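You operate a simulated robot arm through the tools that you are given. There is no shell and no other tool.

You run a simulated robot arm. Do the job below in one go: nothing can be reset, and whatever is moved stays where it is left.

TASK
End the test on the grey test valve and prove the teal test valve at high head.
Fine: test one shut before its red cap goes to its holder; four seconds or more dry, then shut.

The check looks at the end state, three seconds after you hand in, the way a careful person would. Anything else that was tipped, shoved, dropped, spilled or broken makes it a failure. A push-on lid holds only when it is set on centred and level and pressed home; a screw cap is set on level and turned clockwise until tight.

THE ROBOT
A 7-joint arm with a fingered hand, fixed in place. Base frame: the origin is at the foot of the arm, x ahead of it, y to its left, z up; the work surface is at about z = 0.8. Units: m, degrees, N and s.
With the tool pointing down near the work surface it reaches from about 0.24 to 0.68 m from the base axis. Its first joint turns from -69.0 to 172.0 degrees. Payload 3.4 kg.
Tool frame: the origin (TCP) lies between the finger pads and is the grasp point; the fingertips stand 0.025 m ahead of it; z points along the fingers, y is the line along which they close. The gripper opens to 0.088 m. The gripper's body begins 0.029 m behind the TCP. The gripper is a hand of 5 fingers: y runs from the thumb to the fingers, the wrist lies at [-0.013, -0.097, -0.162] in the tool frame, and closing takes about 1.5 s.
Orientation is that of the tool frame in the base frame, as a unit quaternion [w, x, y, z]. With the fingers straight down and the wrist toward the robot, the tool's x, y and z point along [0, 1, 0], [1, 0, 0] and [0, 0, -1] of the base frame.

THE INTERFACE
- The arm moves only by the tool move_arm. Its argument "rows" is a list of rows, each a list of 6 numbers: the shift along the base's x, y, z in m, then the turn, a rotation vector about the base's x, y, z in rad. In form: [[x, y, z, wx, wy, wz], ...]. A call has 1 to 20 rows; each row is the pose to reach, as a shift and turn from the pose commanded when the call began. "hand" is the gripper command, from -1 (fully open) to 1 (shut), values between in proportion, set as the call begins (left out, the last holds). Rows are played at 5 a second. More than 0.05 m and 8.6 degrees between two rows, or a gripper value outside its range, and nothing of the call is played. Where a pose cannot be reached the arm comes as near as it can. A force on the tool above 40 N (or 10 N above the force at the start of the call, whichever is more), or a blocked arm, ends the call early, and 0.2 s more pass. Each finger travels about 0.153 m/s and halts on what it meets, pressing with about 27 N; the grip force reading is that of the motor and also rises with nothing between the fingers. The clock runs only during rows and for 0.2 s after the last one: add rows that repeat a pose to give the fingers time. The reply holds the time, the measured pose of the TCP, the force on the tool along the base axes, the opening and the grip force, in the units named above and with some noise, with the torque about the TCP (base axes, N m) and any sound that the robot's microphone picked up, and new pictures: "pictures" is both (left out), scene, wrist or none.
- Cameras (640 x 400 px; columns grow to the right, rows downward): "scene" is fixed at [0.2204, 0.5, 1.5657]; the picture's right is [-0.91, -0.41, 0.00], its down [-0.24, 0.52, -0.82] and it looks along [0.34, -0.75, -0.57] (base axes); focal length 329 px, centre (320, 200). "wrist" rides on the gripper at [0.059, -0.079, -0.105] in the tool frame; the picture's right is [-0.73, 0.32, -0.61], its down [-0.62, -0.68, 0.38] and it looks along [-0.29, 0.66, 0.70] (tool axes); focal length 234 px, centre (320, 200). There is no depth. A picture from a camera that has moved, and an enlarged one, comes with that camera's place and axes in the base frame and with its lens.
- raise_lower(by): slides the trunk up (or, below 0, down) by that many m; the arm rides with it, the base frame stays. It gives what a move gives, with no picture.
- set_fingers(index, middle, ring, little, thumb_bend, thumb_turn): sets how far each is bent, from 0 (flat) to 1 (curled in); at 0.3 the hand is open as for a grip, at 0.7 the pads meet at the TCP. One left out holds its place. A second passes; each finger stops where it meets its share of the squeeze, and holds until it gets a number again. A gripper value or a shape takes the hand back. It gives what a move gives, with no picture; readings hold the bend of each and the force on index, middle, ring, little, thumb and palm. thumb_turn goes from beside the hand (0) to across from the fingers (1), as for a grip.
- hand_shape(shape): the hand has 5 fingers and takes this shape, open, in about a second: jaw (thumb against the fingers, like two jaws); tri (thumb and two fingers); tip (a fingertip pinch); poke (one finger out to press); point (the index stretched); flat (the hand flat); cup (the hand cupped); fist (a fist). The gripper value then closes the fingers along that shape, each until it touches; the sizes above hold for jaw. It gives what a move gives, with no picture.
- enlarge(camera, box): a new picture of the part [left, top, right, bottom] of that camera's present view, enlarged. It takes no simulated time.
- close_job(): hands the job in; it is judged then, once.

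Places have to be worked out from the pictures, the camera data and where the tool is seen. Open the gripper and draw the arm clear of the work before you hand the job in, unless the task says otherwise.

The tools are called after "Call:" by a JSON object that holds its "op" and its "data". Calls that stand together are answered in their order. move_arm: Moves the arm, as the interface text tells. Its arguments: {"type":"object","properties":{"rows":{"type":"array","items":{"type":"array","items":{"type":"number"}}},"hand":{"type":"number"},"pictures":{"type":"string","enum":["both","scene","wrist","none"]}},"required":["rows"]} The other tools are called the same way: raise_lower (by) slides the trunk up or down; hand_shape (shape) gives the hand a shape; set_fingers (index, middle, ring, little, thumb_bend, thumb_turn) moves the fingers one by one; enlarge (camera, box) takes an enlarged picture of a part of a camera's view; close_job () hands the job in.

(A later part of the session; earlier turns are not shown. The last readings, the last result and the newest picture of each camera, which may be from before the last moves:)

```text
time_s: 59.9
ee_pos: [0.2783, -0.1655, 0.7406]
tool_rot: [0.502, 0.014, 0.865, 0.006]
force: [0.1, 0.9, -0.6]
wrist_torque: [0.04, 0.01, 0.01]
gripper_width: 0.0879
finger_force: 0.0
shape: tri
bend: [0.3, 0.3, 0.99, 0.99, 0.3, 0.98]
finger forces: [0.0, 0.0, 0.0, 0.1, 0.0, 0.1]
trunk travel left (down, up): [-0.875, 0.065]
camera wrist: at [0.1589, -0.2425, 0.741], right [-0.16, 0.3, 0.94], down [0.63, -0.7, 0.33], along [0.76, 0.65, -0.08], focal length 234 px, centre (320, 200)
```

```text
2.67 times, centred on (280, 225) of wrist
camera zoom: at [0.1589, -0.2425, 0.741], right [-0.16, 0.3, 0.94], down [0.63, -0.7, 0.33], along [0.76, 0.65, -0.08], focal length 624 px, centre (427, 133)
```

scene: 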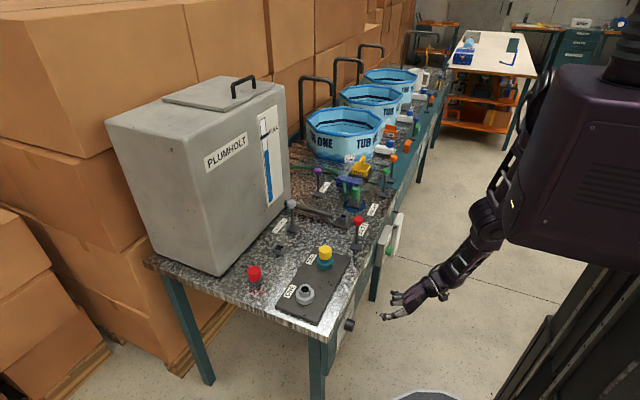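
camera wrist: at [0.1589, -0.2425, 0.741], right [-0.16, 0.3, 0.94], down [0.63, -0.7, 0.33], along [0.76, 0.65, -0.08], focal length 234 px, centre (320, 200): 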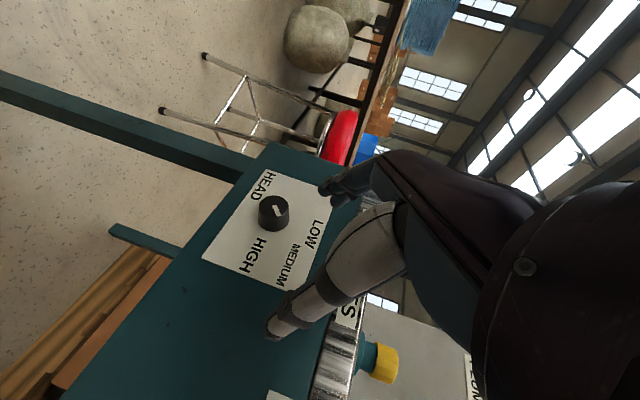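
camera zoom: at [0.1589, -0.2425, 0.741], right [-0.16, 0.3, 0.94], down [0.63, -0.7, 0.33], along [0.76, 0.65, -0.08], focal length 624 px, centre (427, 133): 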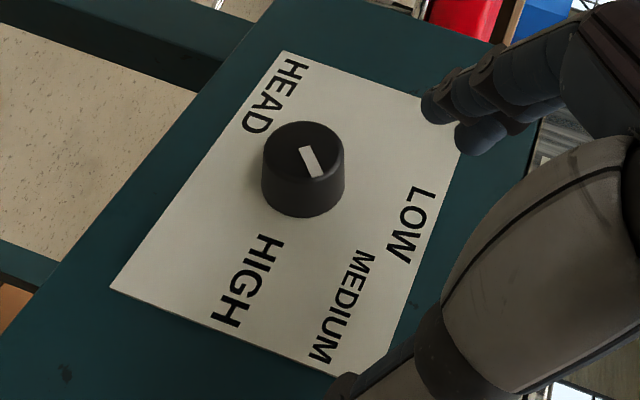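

Knob face centre triangulates to (0.374,-0.091,0.673), pointer at MEDIUM. I'll move to a pre-grasp stand-off in front of the knob with a slight counter-clockwise roll so I can turn clockwise afterwards.

Call:
{"op": "move_arm", "data": {"rows": [[0.005, 0.02, -0.01, -0.08, 0, 0], [0.01, 0.04, -0.02, -0.16, 0, 0], [0.02, 0.06, -0.03, -0.24, 0, 0], [0.035, 0.0745, -0.04, -0.3, 0, 0], [0.05, 0.0745, -0.045, -0.3, 0, 0]]}}

Call:
{"op": "enlarge", "data": {"camera": "wrist", "box": [180, 140, 380, 300]}}

Call:
{"op": "enlarge", "data": {"camera": "scene", "box": [320, 290, 420, 360]}}

```text
time_s: 61.1
ee_pos: [0.3097, -0.0913, 0.7116]
tool_rot: [0.497, -0.062, 0.857, -0.123]
force: [1.0, -0.5, -0.4]
wrist_torque: [0.05, 0.01, -0.01]
gripper_width: 0.088
finger_force: 0.1
shape: tri
bend: [0.3, 0.3, 0.99, 0.99, 0.3, 0.98]
finger forces: [0.0, 0.0, 0.0, 0.0, 0.0, 0.0]
out of reach, approached as far as the arm can: row 3, 4, 5
trunk travel left (down, up): [-0.875, 0.065]
camera wrist: at [0.1901, -0.1642, 0.7348], right [-0.16, 0.57, 0.81], down [0.63, -0.57, 0.52], along [0.76, 0.6, -0.27], focal length 234 px, centre (320, 200)
```

scene: 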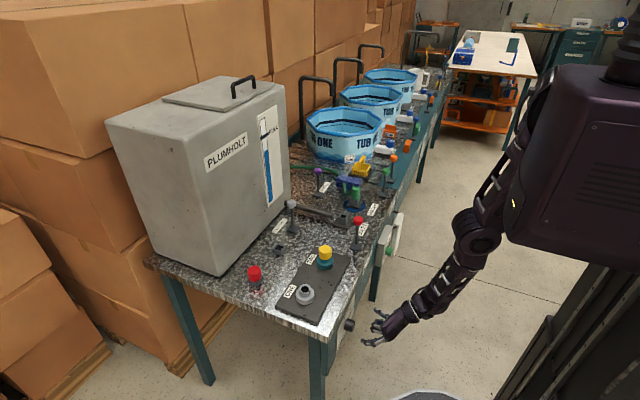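
wrist: 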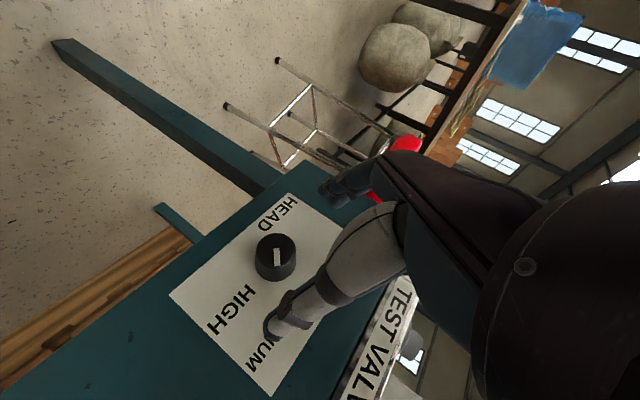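

```text
2.50 times, centred on (280, 220) of wrist
camera zoom: at [0.1901, -0.1642, 0.7348], right [-0.16, 0.57, 0.81], down [0.63, -0.57, 0.52], along [0.76, 0.6, -0.27], focal length 585 px, centre (420, 150)
```

zoom: 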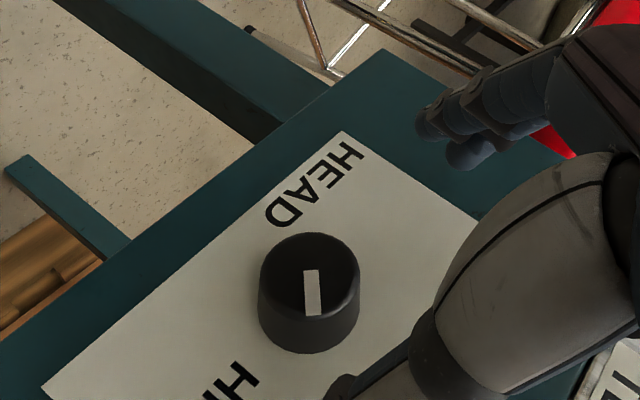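

```text
5.71 times, centred on (370, 325) of scene
camera zoom: at [0.2204, 0.5, 1.5657], right [-0.91, -0.41, 0.0], down [-0.24, 0.52, -0.82], along [0.34, -0.75, -0.57], focal length 1882 px, centre (34, -514)
```

zoom: 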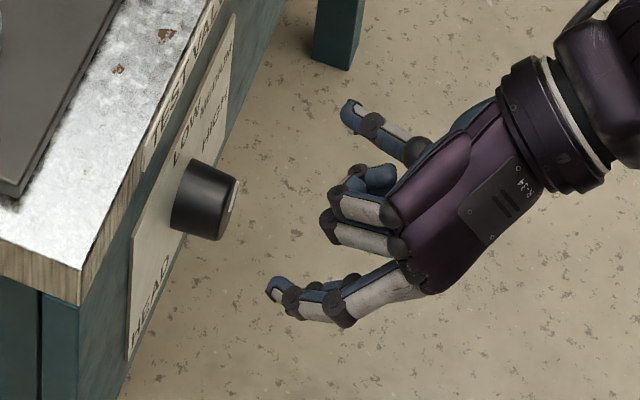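

That roll is near the arm's limit. Taking the roll back out and moving to the pre-grasp with zero roll instead.

Call:
{"op": "move_arm", "data": {"rows": [[0, 0, 0, 0.1, 0, 0], [0.005, 0, -0.003, 0.2, 0, 0], [0.012, 0, -0.008, 0.3, 0, 0], [0.02, 0, -0.014, 0.35, 0, 0]], "pictures": "wrist"}}

Call:
{"op": "enlarge", "data": {"camera": "wrist", "box": [180, 140, 380, 300]}}

```text
time_s: 62.1
ee_pos: [0.3177, -0.0954, 0.7426]
tool_rot: [0.5, 0.023, 0.865, 0.024]
force: [-0.4, -0.5, -0.4]
wrist_torque: [0.01, 0.02, -0.02]
gripper_width: 0.0878
finger_force: 0.1
shape: tri
bend: [0.3, 0.3, 0.99, 0.99, 0.3, 0.98]
finger forces: [0.0, 0.1, 0.1, 0.0, 0.0, 0.0]
out of reach, approached as far as the arm can: row 1, 2, 3, 4
trunk travel left (down, up): [-0.875, 0.065]
camera wrist: at [0.198, -0.1729, 0.7402], right [-0.16, 0.27, 0.95], down [0.63, -0.71, 0.31], along [0.76, 0.65, -0.05], focal length 234 px, centre (320, 200)
```

wrist: 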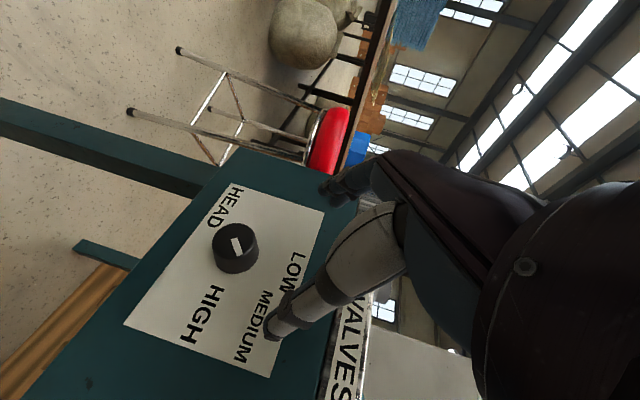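

```text
2.50 times, centred on (280, 220) of wrist
camera zoom: at [0.198, -0.1729, 0.7402], right [-0.16, 0.27, 0.95], down [0.63, -0.71, 0.31], along [0.76, 0.65, -0.05], focal length 585 px, centre (420, 150)
```

zoom: 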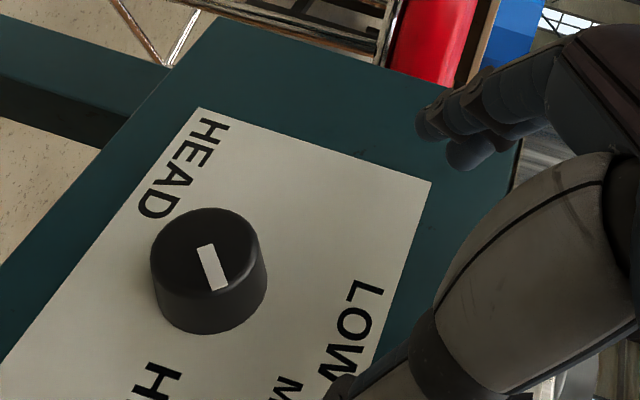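

The arm is at full stretch downward because the trunk is high; I'll lower the trunk in steps while compensating with the arm.

Call:
{"op": "raise_lower", "data": {"by": -0.05}}

Call:
{"op": "move_arm", "data": {"rows": [[0, 0, 0.03, 0, 0, 0], [0, 0, 0.06, 0, 0, 0]], "pictures": "none"}}

Call:
{"op": "raise_lower", "data": {"by": -0.06}}

Call:
{"op": "move_arm", "data": {"rows": [[0.005, 0.002, 0.005, 0, 0, 0], [0.01, 0.004, 0.005, 0, 0, 0]], "pictures": "wrist"}}

Call:
{"op": "enlarge", "data": {"camera": "wrist", "box": [180, 140, 380, 300]}}

```text
time_s: 63.0
ee_pos: [0.3182, -0.0963, 0.6925]
tool_rot: [0.501, 0.022, 0.865, 0.023]
force: [0.2, 0.2, 0.4]
wrist_torque: [-0.04, -0.01, -0.04]
gripper_width: 0.0877
finger_force: 0.0
shape: tri
bend: [0.3, 0.3, 0.99, 0.99, 0.3, 0.98]
finger forces: [0.0, 0.1, 0.0, 0.0, 0.0, 0.0]
trunk travel left (down, up): [-0.825, 0.115]
```

```text
time_s: 63.6
ee_pos: [0.3262, -0.101, 0.6966]
tool_rot: [0.5, 0.023, 0.865, 0.024]
force: [0.5, -0.1, -0.1]
wrist_torque: [0.01, 0.0, 0.03]
gripper_width: 0.0879
finger_force: 0.0
shape: tri
bend: [0.3, 0.3, 0.99, 0.99, 0.3, 0.98]
finger forces: [0.0, 0.1, 0.0, 0.1, 0.0, 0.0]
out of reach, approached as far as the arm can: row 1, 2
trunk travel left (down, up): [-0.825, 0.115]
```

```text
time_s: 64.6
ee_pos: [0.3271, -0.1003, 0.6372]
tool_rot: [0.501, 0.022, 0.865, 0.024]
force: [0.3, -0.3, -0.8]
wrist_torque: [0.0, 0.02, 0.01]
gripper_width: 0.0882
finger_force: 0.1
shape: tri
bend: [0.3, 0.3, 0.99, 0.99, 0.3, 0.98]
finger forces: [0.1, 0.0, 0.0, 0.0, 0.1, 0.0]
trunk travel left (down, up): [-0.765, 0.175]
```

```text
time_s: 65.2
ee_pos: [0.3383, -0.0969, 0.6394]
tool_rot: [0.501, 0.022, 0.865, 0.023]
force: [-0.6, -0.5, 0.0]
wrist_torque: [-0.01, 0.03, 0.0]
gripper_width: 0.0878
finger_force: 0.0
shape: tri
bend: [0.3, 0.3, 0.99, 0.99, 0.3, 0.98]
finger forces: [0.1, 0.0, 0.0, 0.1, 0.0, 0.0]
out of reach, approached as far as the arm can: row 1
trunk travel left (down, up): [-0.765, 0.175]
camera wrist: at [0.2185, -0.1736, 0.6363], right [-0.16, 0.27, 0.95], down [0.63, -0.71, 0.31], along [0.76, 0.65, -0.05], focal length 234 px, centre (320, 200)
```

wrist: 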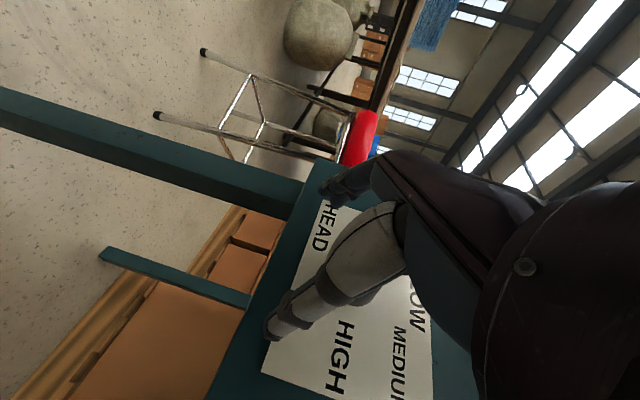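

```text
2.50 times, centred on (280, 220) of wrist
camera zoom: at [0.2185, -0.1736, 0.6363], right [-0.16, 0.27, 0.95], down [0.63, -0.71, 0.31], along [0.76, 0.65, -0.05], focal length 585 px, centre (420, 150)
```

zoom: 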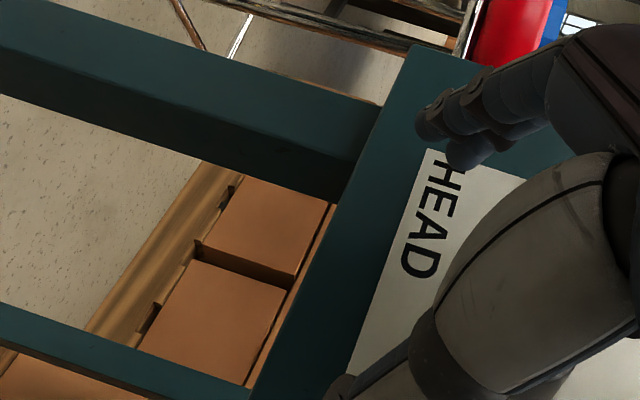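

Forward motion is fine; the limit is being too close in. Raising the trunk slightly brings the hand back level with the knob axis; then I'll check the view.

Call:
{"op": "raise_lower", "data": {"by": 0.05}}

Call:
{"op": "move_arm", "data": {"rows": [[0.0, 0.003, 0.0, 0, 0, 0], [0.0, 0.006, 0.003, 0, 0, 0]]}}

Call:
{"op": "enlarge", "data": {"camera": "wrist", "box": [180, 140, 380, 300]}}

Call:
{"op": "enlarge", "data": {"camera": "scene", "box": [320, 300, 400, 360]}}

```text
time_s: 66.1
ee_pos: [0.3375, -0.0974, 0.6893]
tool_rot: [0.5, 0.023, 0.865, 0.024]
force: [0.0, -0.3, -0.2]
wrist_torque: [-0.02, 0.0, 0.0]
gripper_width: 0.0882
finger_force: 0.0
shape: tri
bend: [0.3, 0.3, 0.99, 0.99, 0.3, 0.98]
finger forces: [0.1, 0.1, 0.1, 0.0, 0.0, 0.0]
trunk travel left (down, up): [-0.815, 0.125]
```

```text
time_s: 66.7
ee_pos: [0.3397, -0.0895, 0.6886]
tool_rot: [0.502, 0.023, 0.864, 0.024]
force: [0.6, 0.7, 0.7]
wrist_torque: [-0.03, 0.0, -0.01]
gripper_width: 0.088
finger_force: 0.1
shape: tri
bend: [0.3, 0.3, 0.99, 0.99, 0.3, 0.98]
finger forces: [0.1, 0.0, 0.0, 0.1, 0.1, 0.0]
trunk travel left (down, up): [-0.815, 0.125]
camera wrist: at [0.2193, -0.1675, 0.6861], right [-0.16, 0.27, 0.95], down [0.63, -0.71, 0.31], along [0.76, 0.65, -0.05], focal length 234 px, centre (320, 200)
```

scene: 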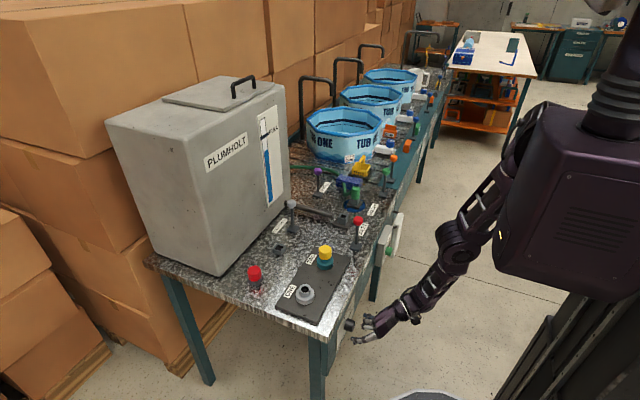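
wrist: 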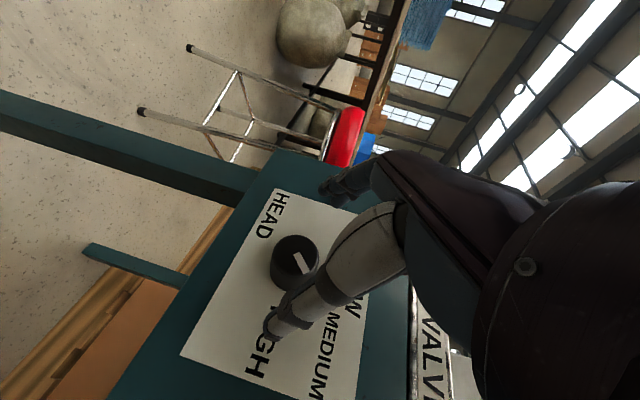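

```text
2.50 times, centred on (280, 220) of wrist
camera zoom: at [0.2193, -0.1675, 0.6861], right [-0.16, 0.27, 0.95], down [0.63, -0.71, 0.31], along [0.76, 0.65, -0.05], focal length 585 px, centre (420, 150)
```

zoom: 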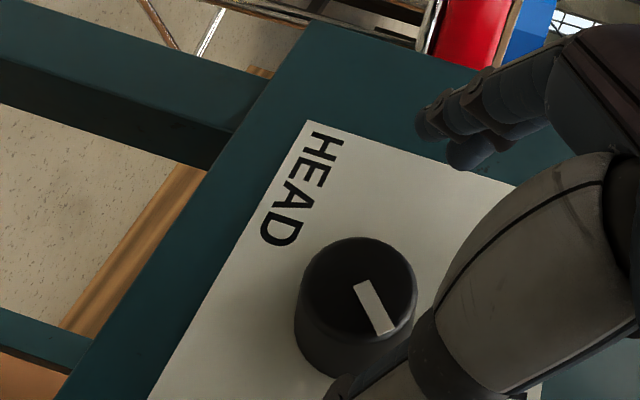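

```text
6.67 times, centred on (360, 330) of scene
camera zoom: at [0.2204, 0.5, 1.5657], right [-0.91, -0.41, 0.0], down [-0.24, 0.52, -0.82], along [0.34, -0.75, -0.57], focal length 2196 px, centre (53, -667)
```

zoom: 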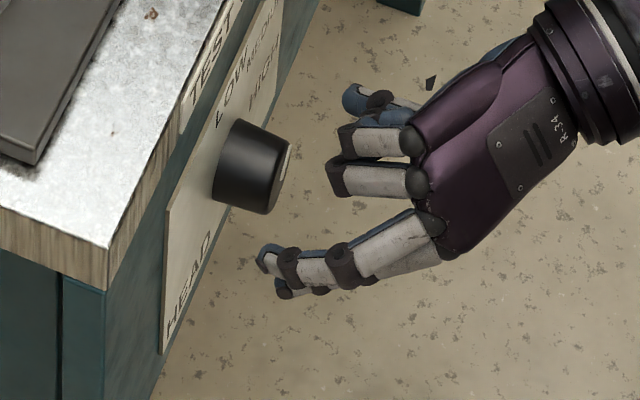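

Knob face centre again reads (0.374,-0.092,0.673), and the hand axis points at it. Advancing along the finger direction so thumb and two fingers straddle the knob.

Call:
{"op": "move_arm", "data": {"rows": [[0.01, -0.001, -0.005, 0, 0, 0], [0.018, -0.0015, -0.009, 0, 0, 0], [0.025, -0.0015, -0.0125, 0, 0, 0], [0.031, -0.0015, -0.0155, 0, 0, 0]]}}

Call:
{"op": "enlarge", "data": {"camera": "wrist", "box": [220, 140, 420, 300]}}

Call:
{"op": "enlarge", "data": {"camera": "scene", "box": [320, 300, 400, 360]}}

```text
time_s: 67.7
ee_pos: [0.3649, -0.0914, 0.6935]
tool_rot: [0.5, 0.023, 0.865, 0.023]
force: [0.1, 0.3, -0.2]
wrist_torque: [0.0, -0.01, -0.01]
gripper_width: 0.0879
finger_force: 0.1
shape: tri
bend: [0.3, 0.3, 0.99, 0.99, 0.3, 0.98]
finger forces: [0.0, 0.0, 0.0, 0.0, 0.0, 0.0]
out of reach, approached as far as the arm can: row 2, 3, 4
trunk travel left (down, up): [-0.815, 0.125]
camera wrist: at [0.2451, -0.1674, 0.6909], right [-0.16, 0.27, 0.95], down [0.63, -0.71, 0.31], along [0.76, 0.65, -0.05], focal length 234 px, centre (320, 200)
```

scene: 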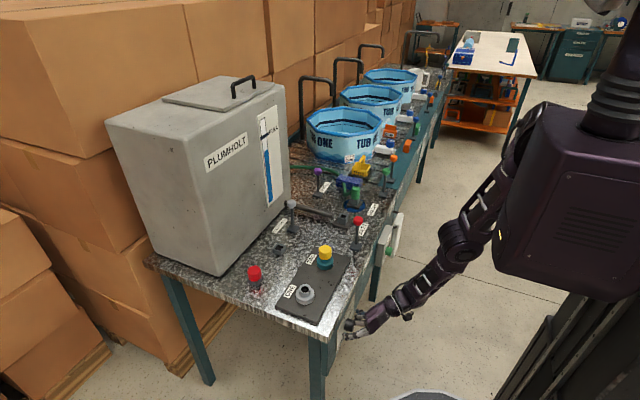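
wrist: 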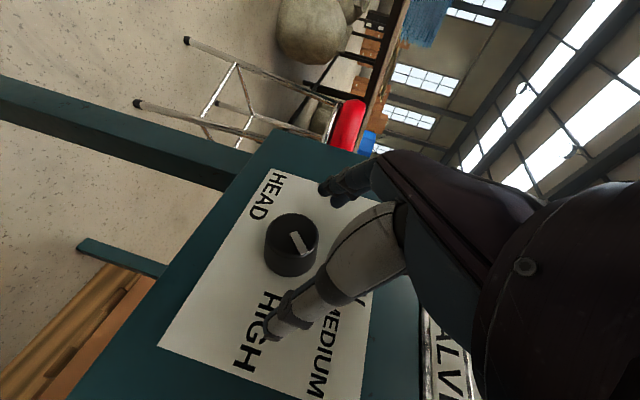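

```text
2.50 times, centred on (320, 220) of wrist
camera zoom: at [0.2451, -0.1674, 0.6909], right [-0.16, 0.27, 0.95], down [0.63, -0.71, 0.31], along [0.76, 0.65, -0.05], focal length 585 px, centre (320, 150)
```

zoom: 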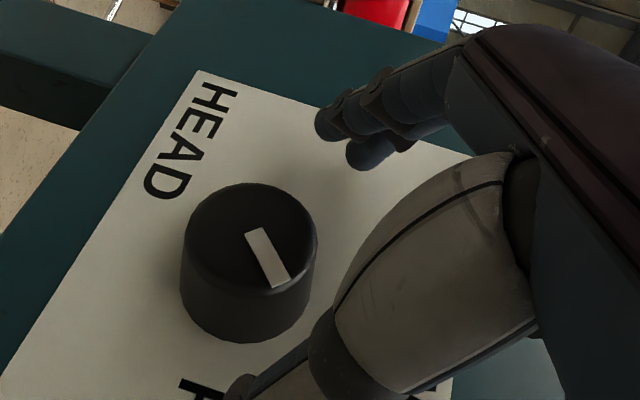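

```text
6.67 times, centred on (360, 330) of scene
camera zoom: at [0.2204, 0.5, 1.5657], right [-0.91, -0.41, 0.0], down [-0.24, 0.52, -0.82], along [0.34, -0.75, -0.57], focal length 2196 px, centre (53, -667)
```

zoom: 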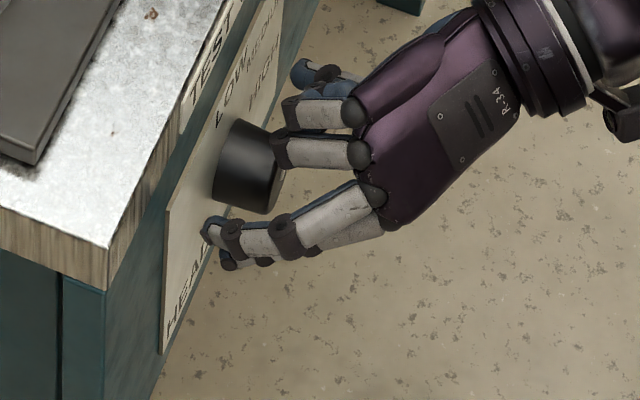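

The hand is 2 cm too high (arm limit), so I'll lower the trunk by 2 cm to bring the grasp centre onto the knob axis.

Call:
{"op": "raise_lower", "data": {"by": -0.02}}

Call:
{"op": "enlarge", "data": {"camera": "wrist", "box": [220, 140, 420, 300]}}

Call:
{"op": "enlarge", "data": {"camera": "scene", "box": [320, 300, 400, 360]}}

```text
time_s: 68.4
ee_pos: [0.3642, -0.0894, 0.6738]
tool_rot: [0.501, 0.023, 0.865, 0.023]
force: [1.0, -0.5, 0.6]
wrist_torque: [0.0, 0.01, -0.02]
gripper_width: 0.0883
finger_force: 0.1
shape: tri
bend: [0.3, 0.3, 0.99, 0.99, 0.3, 0.98]
finger forces: [0.0, 0.1, 0.1, 0.0, 0.1, 0.1]
trunk travel left (down, up): [-0.795, 0.145]
```

```text
2.50 times, centred on (320, 220) of wrist
camera zoom: at [0.245, -0.1672, 0.671], right [-0.16, 0.27, 0.95], down [0.63, -0.71, 0.31], along [0.76, 0.65, -0.05], focal length 585 px, centre (320, 150)
```

zoom: 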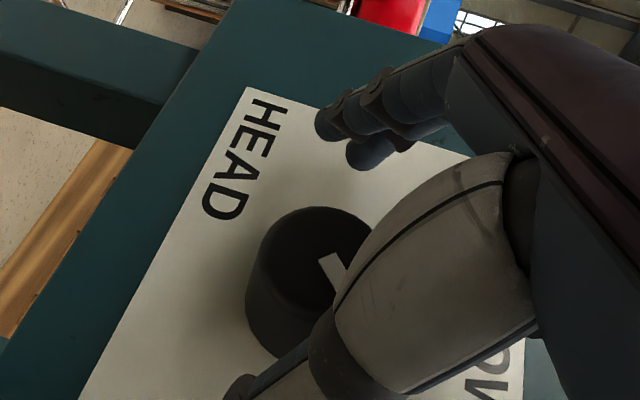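

```text
6.67 times, centred on (360, 330) of scene
camera zoom: at [0.2204, 0.5, 1.5657], right [-0.91, -0.41, 0.0], down [-0.24, 0.52, -0.82], along [0.34, -0.75, -0.57], focal length 2196 px, centre (53, -667)
```

zoom: 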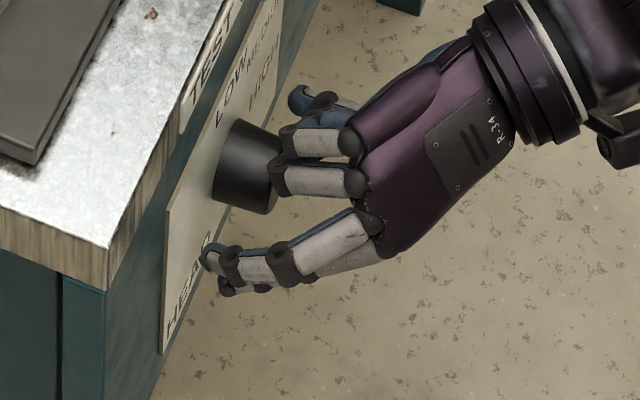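

The hand is now on axis. Advancing another 8 mm to get more overlap with the knob, watching for contact.

Call:
{"op": "move_arm", "data": {"rows": [[0.004, -0.001, 0, 0, 0, 0], [0.008, -0.0015, 0, 0, 0, 0]], "pictures": "none"}}

Call:
{"op": "enlarge", "data": {"camera": "scene", "box": [320, 300, 400, 360]}}

```text
time_s: 69.0
ee_pos: [0.3718, -0.0911, 0.6765]
tool_rot: [0.501, 0.022, 0.865, 0.023]
force: [-0.5, 0.0, 0.5]
wrist_torque: [0.01, 0.03, 0.0]
gripper_width: 0.0881
finger_force: 0.0
shape: tri
bend: [0.3, 0.3, 0.99, 0.99, 0.3, 0.98]
finger forces: [0.0, 0.0, 0.0, 0.0, 0.1, 0.1]
trunk travel left (down, up): [-0.795, 0.145]
```

```text
6.67 times, centred on (360, 330) of scene
camera zoom: at [0.2204, 0.5, 1.5657], right [-0.91, -0.41, 0.0], down [-0.24, 0.52, -0.82], along [0.34, -0.75, -0.57], focal length 2196 px, centre (53, -667)
```

zoom: 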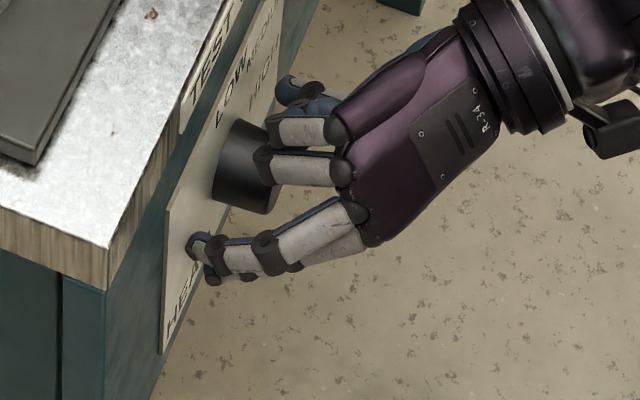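

No contact yet and the fingers straddle the knob. Closing the grip.

Call:
{"op": "move_arm", "data": {"rows": [[0, 0, 0, 0, 0, 0], [0, 0, 0, 0, 0, 0], [0, 0, 0, 0, 0, 0], [0, 0, 0, 0, 0, 0], [0, 0, 0, 0, 0, 0], [0, 0, 0, 0, 0, 0], [0, 0, 0, 0, 0, 0]], "hand": 0.8}}

Call:
{"op": "enlarge", "data": {"camera": "scene", "box": [320, 300, 400, 360]}}

Call:
{"op": "enlarge", "data": {"camera": "wrist", "box": [220, 140, 420, 300]}}

```text
time_s: 70.6
ee_pos: [0.3715, -0.0919, 0.6759]
tool_rot: [0.5, 0.022, 0.865, 0.023]
force: [1.7, 1.7, -7.0]
wrist_torque: [-0.01, 0.08, 0.11]
gripper_width: 0.0267
finger_force: 27.5
shape: tri
bend: [0.74, 0.51, 1.0, 1.0, 0.74, 1.0]
finger forces: [11.9, 13.0, 0.1, 0.0, 22.5, 0.0]
trunk travel left (down, up): [-0.795, 0.145]
camera wrist: at [0.2525, -0.1683, 0.673], right [-0.16, 0.27, 0.95], down [0.63, -0.71, 0.31], along [0.76, 0.65, -0.05], focal length 234 px, centre (320, 200)
```

scene: 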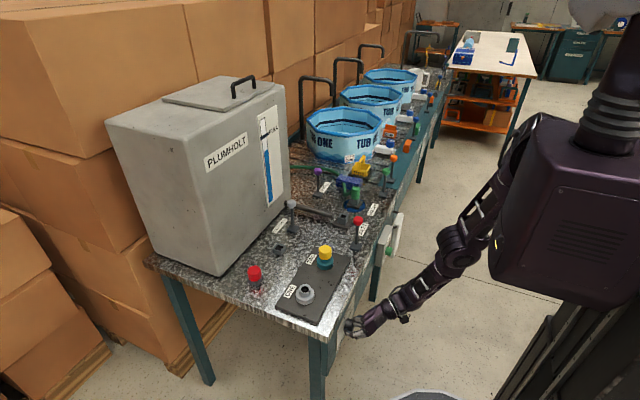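
wrist: 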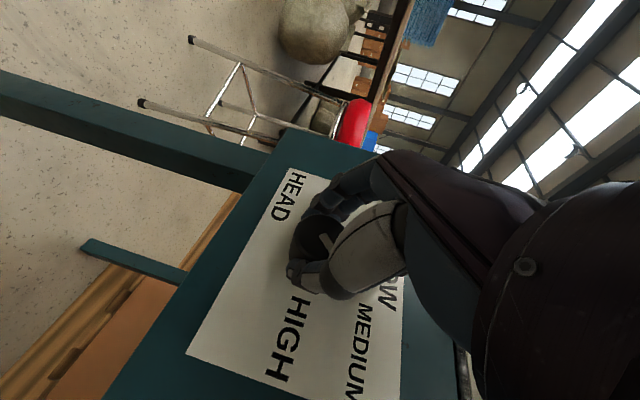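

```text
6.67 times, centred on (360, 330) of scene
camera zoom: at [0.2204, 0.5, 1.5657], right [-0.91, -0.41, 0.0], down [-0.24, 0.52, -0.82], along [0.34, -0.75, -0.57], focal length 2196 px, centre (53, -667)
```

zoom: 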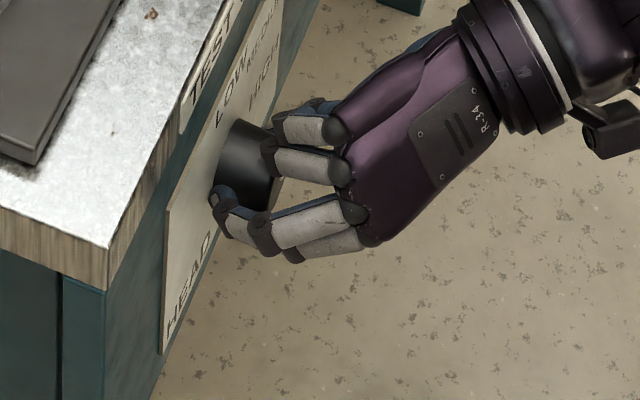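

```text
2.50 times, centred on (320, 220) of wrist
camera zoom: at [0.2525, -0.1683, 0.673], right [-0.16, 0.27, 0.95], down [0.63, -0.71, 0.31], along [0.76, 0.65, -0.05], focal length 585 px, centre (320, 150)
```

zoom: 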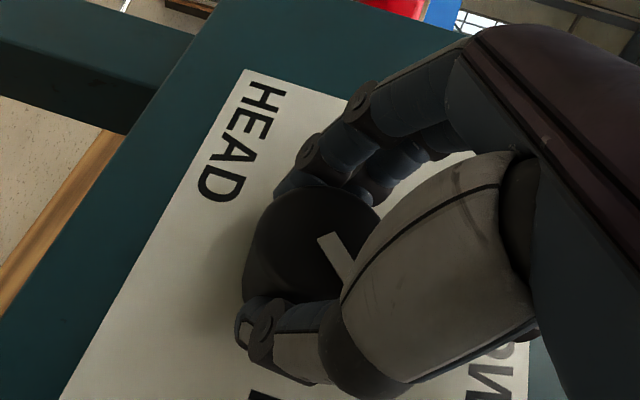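

Knob gripped (thumb 22 N, fingers 25 N). Turning clockwise as seen from the front (rotation about +x), first ~22°.

Call:
{"op": "move_arm", "data": {"rows": [[0, 0, 0, 0.1, 0, 0], [0, 0, 0, 0.2, 0, 0], [0, 0, 0, 0.3, 0, 0], [0, 0, 0, 0.4, 0, 0]]}}

Call:
{"op": "enlarge", "data": {"camera": "wrist", "box": [220, 140, 420, 300]}}

Call:
{"op": "enlarge", "data": {"camera": "scene", "box": [320, 300, 400, 360]}}

```text
time_s: 71.1
ee_pos: [0.371, -0.0898, 0.682]
tool_rot: [0.493, 0.049, 0.866, 0.062]
force: [20.6, 2.3, -36.9]
wrist_torque: [-0.03, 0.06, 0.41]
gripper_width: 0.0226
finger_force: 27.1
shape: tri
bend: [0.74, 0.53, 1.0, 1.0, 0.72, 0.96]
finger forces: [14.2, 10.5, 0.0, 0.1, 33.3, 0.0]
out of reach, approached as far as the arm can: row 1, 2
trunk travel left (down, up): [-0.795, 0.145]
stopped in row 2: the force on the tool passed its limit at 47 N (the readings are from after the stop); the commanded pose is now the measured one
camera wrist: at [0.2513, -0.1655, 0.6739], right [-0.15, 0.18, 0.97], down [0.63, -0.74, 0.23], along [0.76, 0.65, 0.0], focal length 234 px, centre (320, 200)
```

scene: 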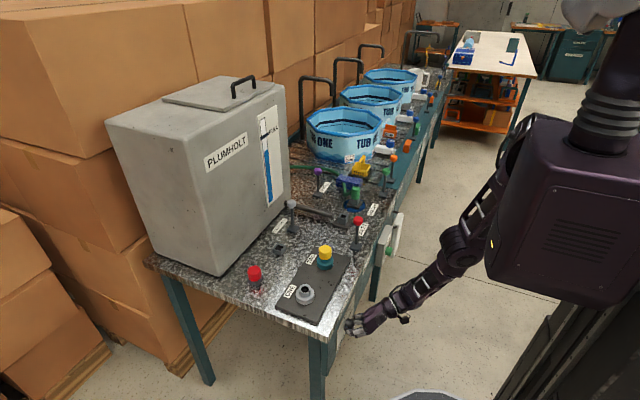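
wrist: 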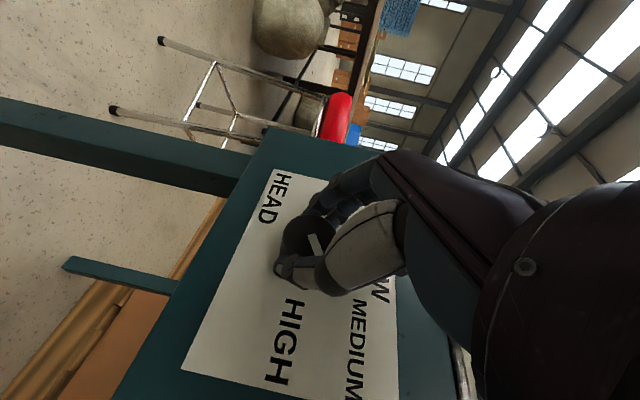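

```text
2.50 times, centred on (320, 220) of wrist
camera zoom: at [0.2513, -0.1655, 0.6739], right [-0.15, 0.18, 0.97], down [0.63, -0.74, 0.23], along [0.76, 0.65, 0.0], focal length 585 px, centre (320, 150)
```

zoom: 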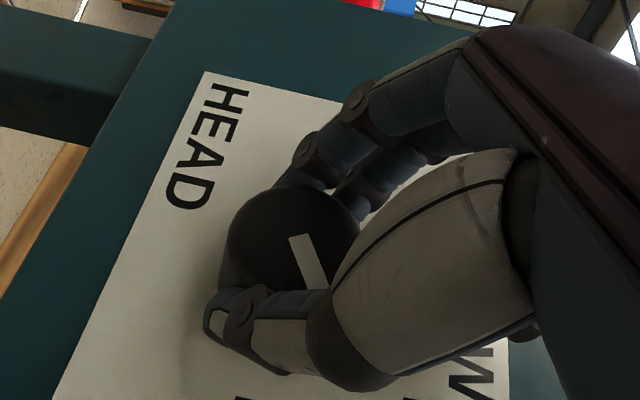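

```text
6.67 times, centred on (360, 330) of scene
camera zoom: at [0.2204, 0.5, 1.5657], right [-0.91, -0.41, 0.0], down [-0.24, 0.52, -0.82], along [0.34, -0.75, -0.57], focal length 2196 px, centre (53, -667)
```

zoom: 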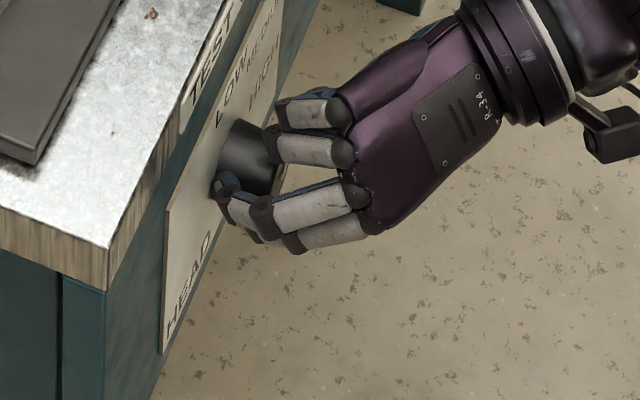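

The arm runs out of range when rolling here (trunk too high for this wrist position), so it pushed instead of turning. I'll release and back off along the finger direction, then lower the trunk for more room.

Call:
{"op": "move_arm", "data": {"rows": [[0, 0, -0.003, 0, 0, 0], [0, 0, -0.003, 0, 0, 0], [0, 0, -0.003, 0, 0, 0], [0, 0, -0.003, 0, 0, 0], [0, 0, -0.003, 0, 0, 0], [0, 0, -0.003, 0, 0, 0]], "hand": -1, "pictures": "none"}}

Call:
{"op": "move_arm", "data": {"rows": [[-0.01, 0, 0.005, -0.05, 0, 0], [-0.02, 0, 0.01, -0.1, 0, 0], [-0.03, -0.01, 0.015, -0.1, 0, 0], [-0.035, -0.02, 0.015, -0.1, 0, 0]]}}

Call:
{"op": "enlarge", "data": {"camera": "wrist", "box": [180, 140, 380, 300]}}

```text
time_s: 72.5
ee_pos: [0.368, -0.0889, 0.6842]
tool_rot: [0.497, 0.049, 0.864, 0.064]
force: [0.2, 0.3, 0.4]
wrist_torque: [-0.03, -0.01, 0.0]
gripper_width: 0.0875
finger_force: 0.1
shape: tri
bend: [0.3, 0.3, 0.99, 0.99, 0.3, 0.98]
finger forces: [0.1, 0.0, 0.0, 0.1, 0.0, 0.0]
trunk travel left (down, up): [-0.795, 0.145]
```

```text
time_s: 73.5
ee_pos: [0.3318, -0.1101, 0.6974]
tool_rot: [0.499, 0.024, 0.866, 0.021]
force: [-0.1, -1.4, 0.7]
wrist_torque: [-0.04, 0.03, 0.02]
gripper_width: 0.0875
finger_force: 0.1
shape: tri
bend: [0.3, 0.3, 0.99, 0.99, 0.3, 0.98]
finger forces: [0.0, 0.0, 0.0, 0.1, 0.1, 0.1]
trunk travel left (down, up): [-0.795, 0.145]
camera wrist: at [0.2124, -0.1852, 0.6961], right [-0.16, 0.27, 0.95], down [0.63, -0.71, 0.31], along [0.76, 0.65, -0.06], focal length 234 px, centre (320, 200)
```

scene: 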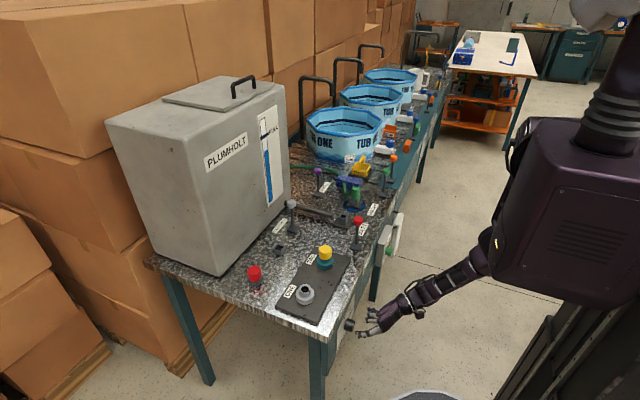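
wrist: 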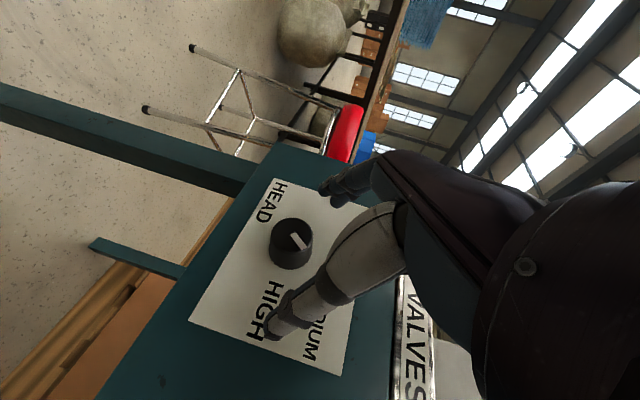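

```text
2.50 times, centred on (280, 220) of wrist
camera zoom: at [0.2124, -0.1852, 0.6961], right [-0.16, 0.27, 0.95], down [0.63, -0.71, 0.31], along [0.76, 0.65, -0.06], focal length 585 px, centre (420, 150)
```

zoom: 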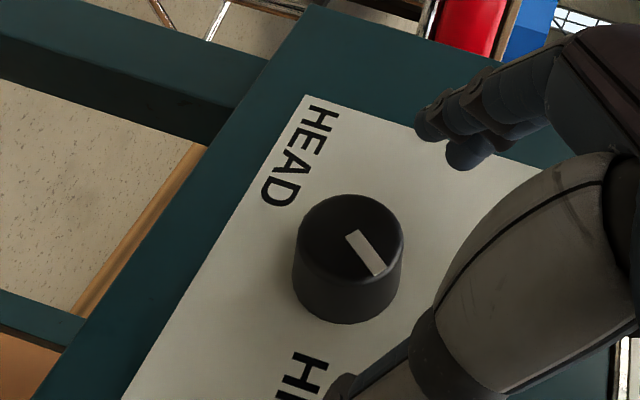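

The arm has settled into a better elbow posture. Testing the clockwise roll in free space here before regripping.

Call:
{"op": "move_arm", "data": {"rows": [[0, 0.005, 0, 0.1, 0, 0], [0, 0.01, 0, 0.2, 0, 0], [0, 0.015, 0, 0.3, 0, 0], [0, 0.019, 0, 0.4, 0, 0], [0, 0.019, 0, 0.5, 0, 0], [0, 0.019, 0, 0.6, 0, 0], [0, 0.019, 0, 0.7, 0, 0], [0, 0.019, 0, 0.8, 0, 0], [0, 0.019, 0, 0.9, 0, 0]]}}

```text
time_s: 75.5
ee_pos: [0.3106, -0.0936, 0.7477]
tool_rot: [0.459, 0.19, 0.81, 0.312]
force: [1.0, 0.2, -0.2]
wrist_torque: [0.02, -0.01, -0.01]
gripper_width: 0.0877
finger_force: 0.0
shape: tri
bend: [0.3, 0.3, 0.99, 0.99, 0.3, 0.98]
finger forces: [0.0, 0.0, 0.0, 0.0, 0.1, 0.1]
out of reach, approached as far as the arm can: row 4, 5, 6, 7, 8, 9
trunk travel left (down, up): [-0.795, 0.145]
camera wrist: at [0.191, -0.152, 0.6985], right [-0.15, -0.4, 0.91], down [0.63, -0.74, -0.22], along [0.76, 0.54, 0.36], focal length 234 px, centre (320, 200)
```

scene: 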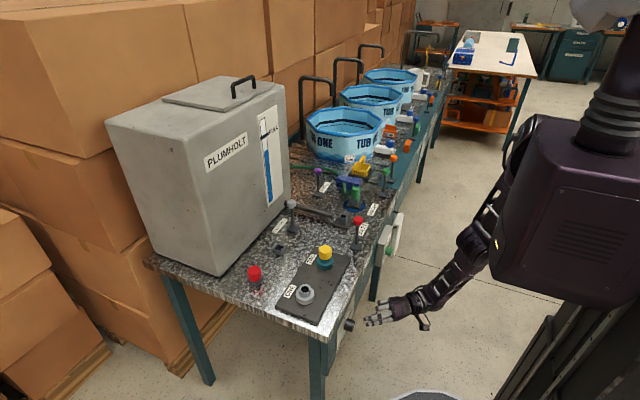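
wrist: 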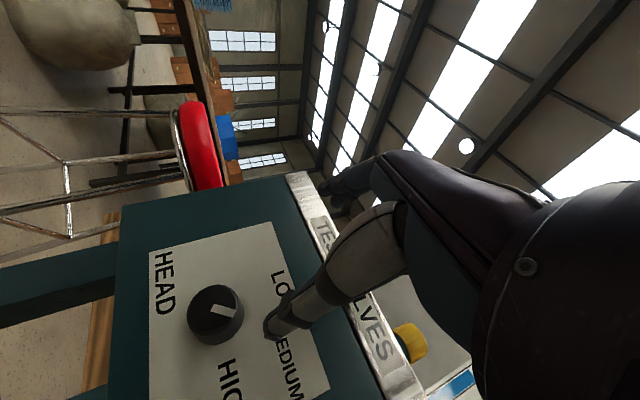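

The roll works but the hand drifted up ~5 cm, meaning the trunk should be lower. Lowering it 7.5 cm puts the hand level with the knob; then I'll test rolling back in free space.

Call:
{"op": "raise_lower", "data": {"by": -0.075}}

Call:
{"op": "move_arm", "data": {"rows": [[0.005, 0, 0, -0.1, 0, 0], [0.01, 0, 0, -0.2, 0, 0], [0.015, 0, 0, -0.3, 0, 0], [0.018, 0, 0, -0.4, 0, 0], [0.02, 0, 0, -0.5, 0, 0], [0.02, 0, 0, -0.6, 0, 0]]}}

```text
time_s: 76.6
ee_pos: [0.3119, -0.0941, 0.6723]
tool_rot: [0.459, 0.19, 0.81, 0.312]
force: [0.5, 0.1, -0.5]
wrist_torque: [0.03, -0.05, 0.01]
gripper_width: 0.0877
finger_force: 0.1
shape: tri
bend: [0.3, 0.3, 0.99, 0.99, 0.3, 0.98]
finger forces: [0.1, 0.1, 0.1, 0.0, 0.0, 0.0]
trunk travel left (down, up): [-0.72, 0.22]
```

```text
time_s: 78.0
ee_pos: [0.3315, -0.0951, 0.6732]
tool_rot: [0.495, 0.046, 0.866, 0.057]
force: [0.0, -0.7, -1.2]
wrist_torque: [-0.01, 0.02, -0.01]
gripper_width: 0.0877
finger_force: 0.0
shape: tri
bend: [0.3, 0.3, 0.99, 0.99, 0.3, 0.98]
finger forces: [0.0, 0.0, 0.1, 0.0, 0.1, 0.1]
trunk travel left (down, up): [-0.72, 0.22]
camera wrist: at [0.2109, -0.1701, 0.665], right [-0.15, 0.19, 0.97], down [0.63, -0.74, 0.24], along [0.76, 0.65, -0.01], focal length 234 px, centre (320, 200)
```

scene: 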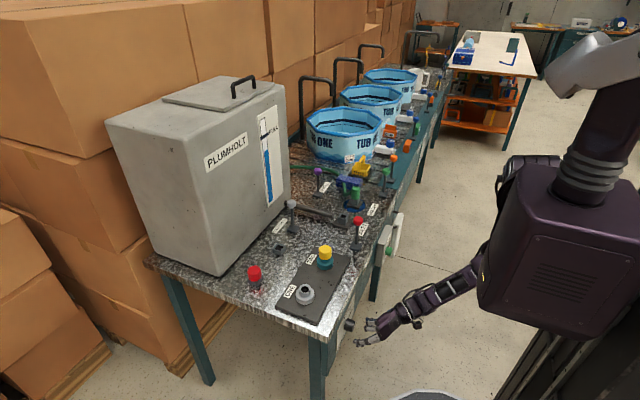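
wrist: 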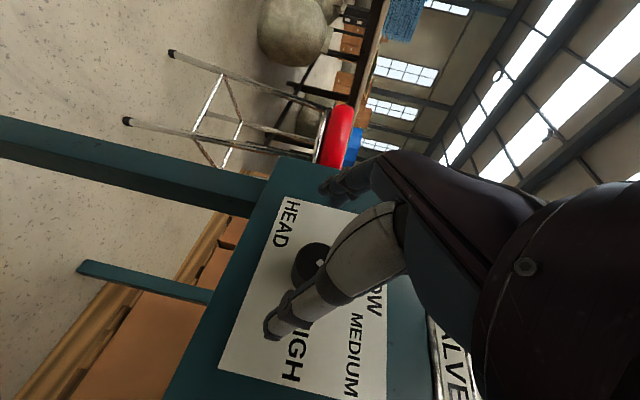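

All reachable now. I'll roll back a bit further and line up at the pre-grasp offset along the finger direction.

Call:
{"op": "move_arm", "data": {"rows": [[0.0, 0.001, 0.005, -0.1, 0, 0], [0.001, 0.003, 0.012, -0.2, 0, 0], [0.003, 0.004, 0.02, -0.3, 0, 0]], "pictures": "wrist"}}

Call:
{"op": "enlarge", "data": {"camera": "wrist", "box": [180, 140, 380, 300]}}

```text
time_s: 78.8
ee_pos: [0.333, -0.0906, 0.6939]
tool_rot: [0.496, -0.029, 0.865, -0.073]
force: [0.0, -0.2, 0.6]
wrist_torque: [0.0, 0.03, 0.03]
gripper_width: 0.0878
finger_force: 0.1
shape: tri
bend: [0.3, 0.3, 0.99, 0.99, 0.3, 0.98]
finger forces: [0.0, 0.0, 0.1, 0.1, 0.0, 0.0]
trunk travel left (down, up): [-0.72, 0.22]
camera wrist: at [0.2132, -0.1652, 0.708], right [-0.15, 0.47, 0.87], down [0.63, -0.63, 0.45], along [0.76, 0.62, -0.2], focal length 234 px, centre (320, 200)
```

wrist: 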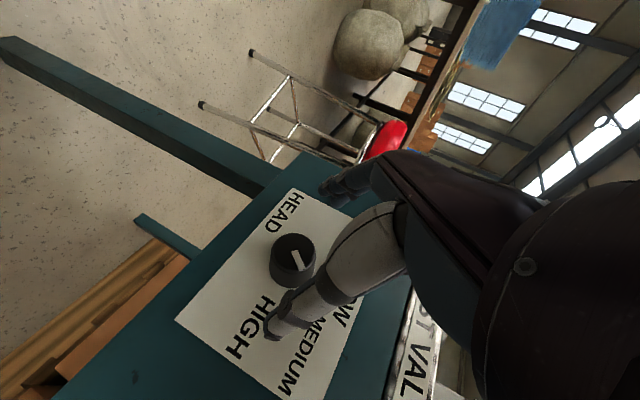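

```text
2.50 times, centred on (280, 220) of wrist
camera zoom: at [0.2132, -0.1652, 0.708], right [-0.15, 0.47, 0.87], down [0.63, -0.63, 0.45], along [0.76, 0.62, -0.2], focal length 585 px, centre (420, 150)
```

zoom: 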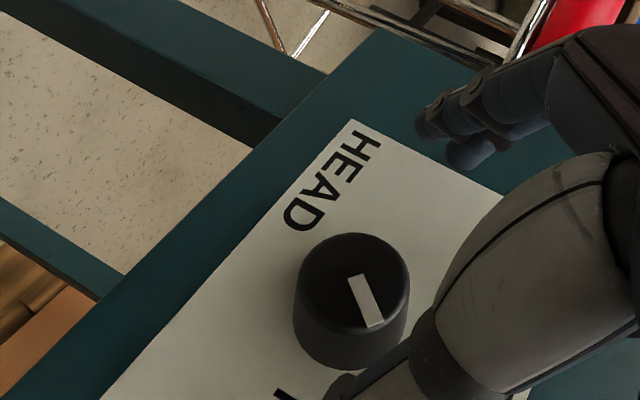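

Reachable and aligned (knob centre again at (−0.091, 0.673)). Advancing to straddle the knob.

Call:
{"op": "move_arm", "data": {"rows": [[0.01, 0, -0.005, 0, 0, 0], [0.02, 0, -0.01, 0, 0, 0], [0.03, 0, -0.015, 0, 0, 0], [0.038, 0, -0.019, 0, 0, 0]], "pictures": "none"}}

Call:
{"op": "enlarge", "data": {"camera": "scene", "box": [320, 300, 400, 360]}}

Call:
{"op": "enlarge", "data": {"camera": "wrist", "box": [220, 140, 420, 300]}}

```text
time_s: 79.8
ee_pos: [0.372, -0.0897, 0.6729]
tool_rot: [0.496, -0.03, 0.865, -0.072]
force: [0.3, 0.3, -0.3]
wrist_torque: [-0.03, -0.01, 0.0]
gripper_width: 0.088
finger_force: 0.1
shape: tri
bend: [0.3, 0.3, 0.99, 0.99, 0.3, 0.98]
finger forces: [0.1, 0.0, 0.1, 0.1, 0.0, 0.0]
trunk travel left (down, up): [-0.72, 0.22]
```

```text
6.67 times, centred on (360, 330) of scene
camera zoom: at [0.2204, 0.5, 1.5657], right [-0.91, -0.41, 0.0], down [-0.24, 0.52, -0.82], along [0.34, -0.75, -0.57], focal length 2196 px, centre (53, -667)
```

zoom: 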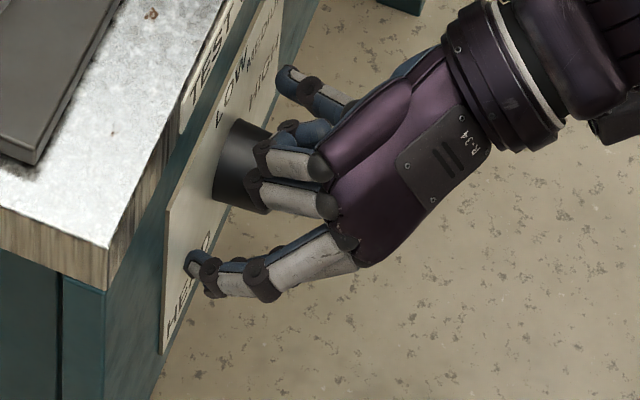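

```text
2.50 times, centred on (320, 220) of wrist
camera zoom: at [0.2523, -0.1646, 0.6883], right [-0.15, 0.46, 0.87], down [0.63, -0.63, 0.44], along [0.76, 0.62, -0.2], focal length 585 px, centre (320, 150)
```

zoom: 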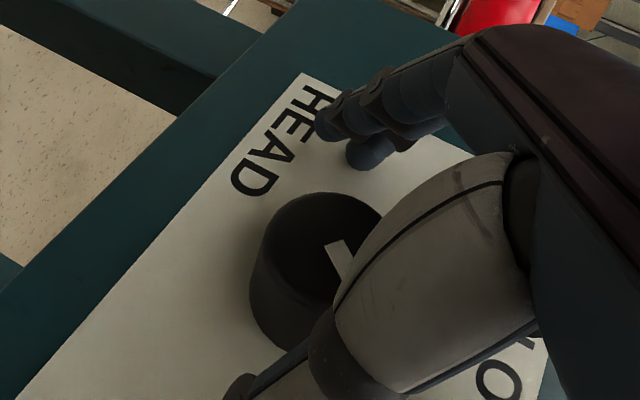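

The hand straddles the knob without contact. Closing.

Call:
{"op": "move_arm", "data": {"rows": [[0, 0, 0, 0, 0, 0], [0, 0, 0, 0, 0, 0], [0, 0, 0, 0, 0, 0], [0, 0, 0, 0, 0, 0], [0, 0, 0, 0, 0, 0], [0, 0, 0, 0, 0, 0], [0, 0, 0, 0, 0, 0]], "hand": 0.8, "pictures": "none"}}

Call:
{"op": "move_arm", "data": {"rows": [[0, 0, 0, 0.08, 0, 0], [0, 0, 0, 0.16, 0, 0], [0, 0, 0, 0.24, 0, 0]], "pictures": "none"}}

Call:
{"op": "enlarge", "data": {"camera": "wrist", "box": [220, 140, 420, 300]}}

```text
time_s: 81.4
ee_pos: [0.3713, -0.0901, 0.6722]
tool_rot: [0.495, -0.029, 0.865, -0.072]
force: [1.7, -0.9, -7.9]
wrist_torque: [-0.02, 0.11, 0.1]
gripper_width: 0.0243
finger_force: 27.1
shape: tri
bend: [0.74, 0.51, 1.0, 1.0, 0.74, 1.0]
finger forces: [11.1, 13.2, 0.1, 0.0, 21.9, 0.0]
trunk travel left (down, up): [-0.72, 0.22]
```

```text
time_s: 82.2
ee_pos: [0.373, -0.0901, 0.6718]
tool_rot: [0.495, 0.031, 0.868, 0.033]
force: [2.1, 0.0, -9.8]
wrist_torque: [-0.02, 0.08, 0.13]
gripper_width: 0.0241
finger_force: 26.8
shape: tri
bend: [0.74, 0.52, 1.0, 1.0, 0.74, 1.0]
finger forces: [11.6, 13.3, 0.2, 0.0, 23.0, 0.0]
trunk travel left (down, up): [-0.72, 0.22]
```

```text
2.50 times, centred on (320, 220) of wrist
camera zoom: at [0.2528, -0.1661, 0.6699], right [-0.15, 0.24, 0.96], down [0.63, -0.72, 0.28], along [0.76, 0.65, -0.05], focal length 585 px, centre (320, 150)
```

zoom: 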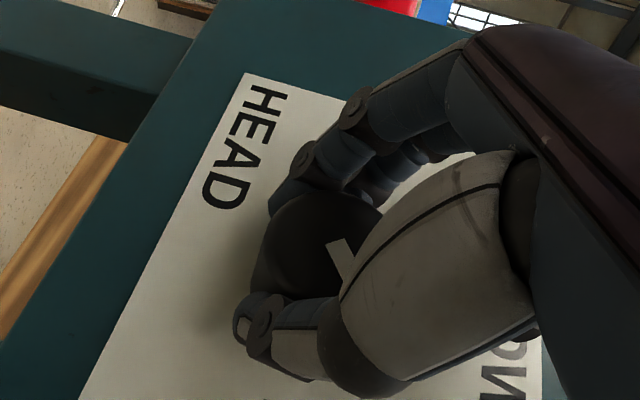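

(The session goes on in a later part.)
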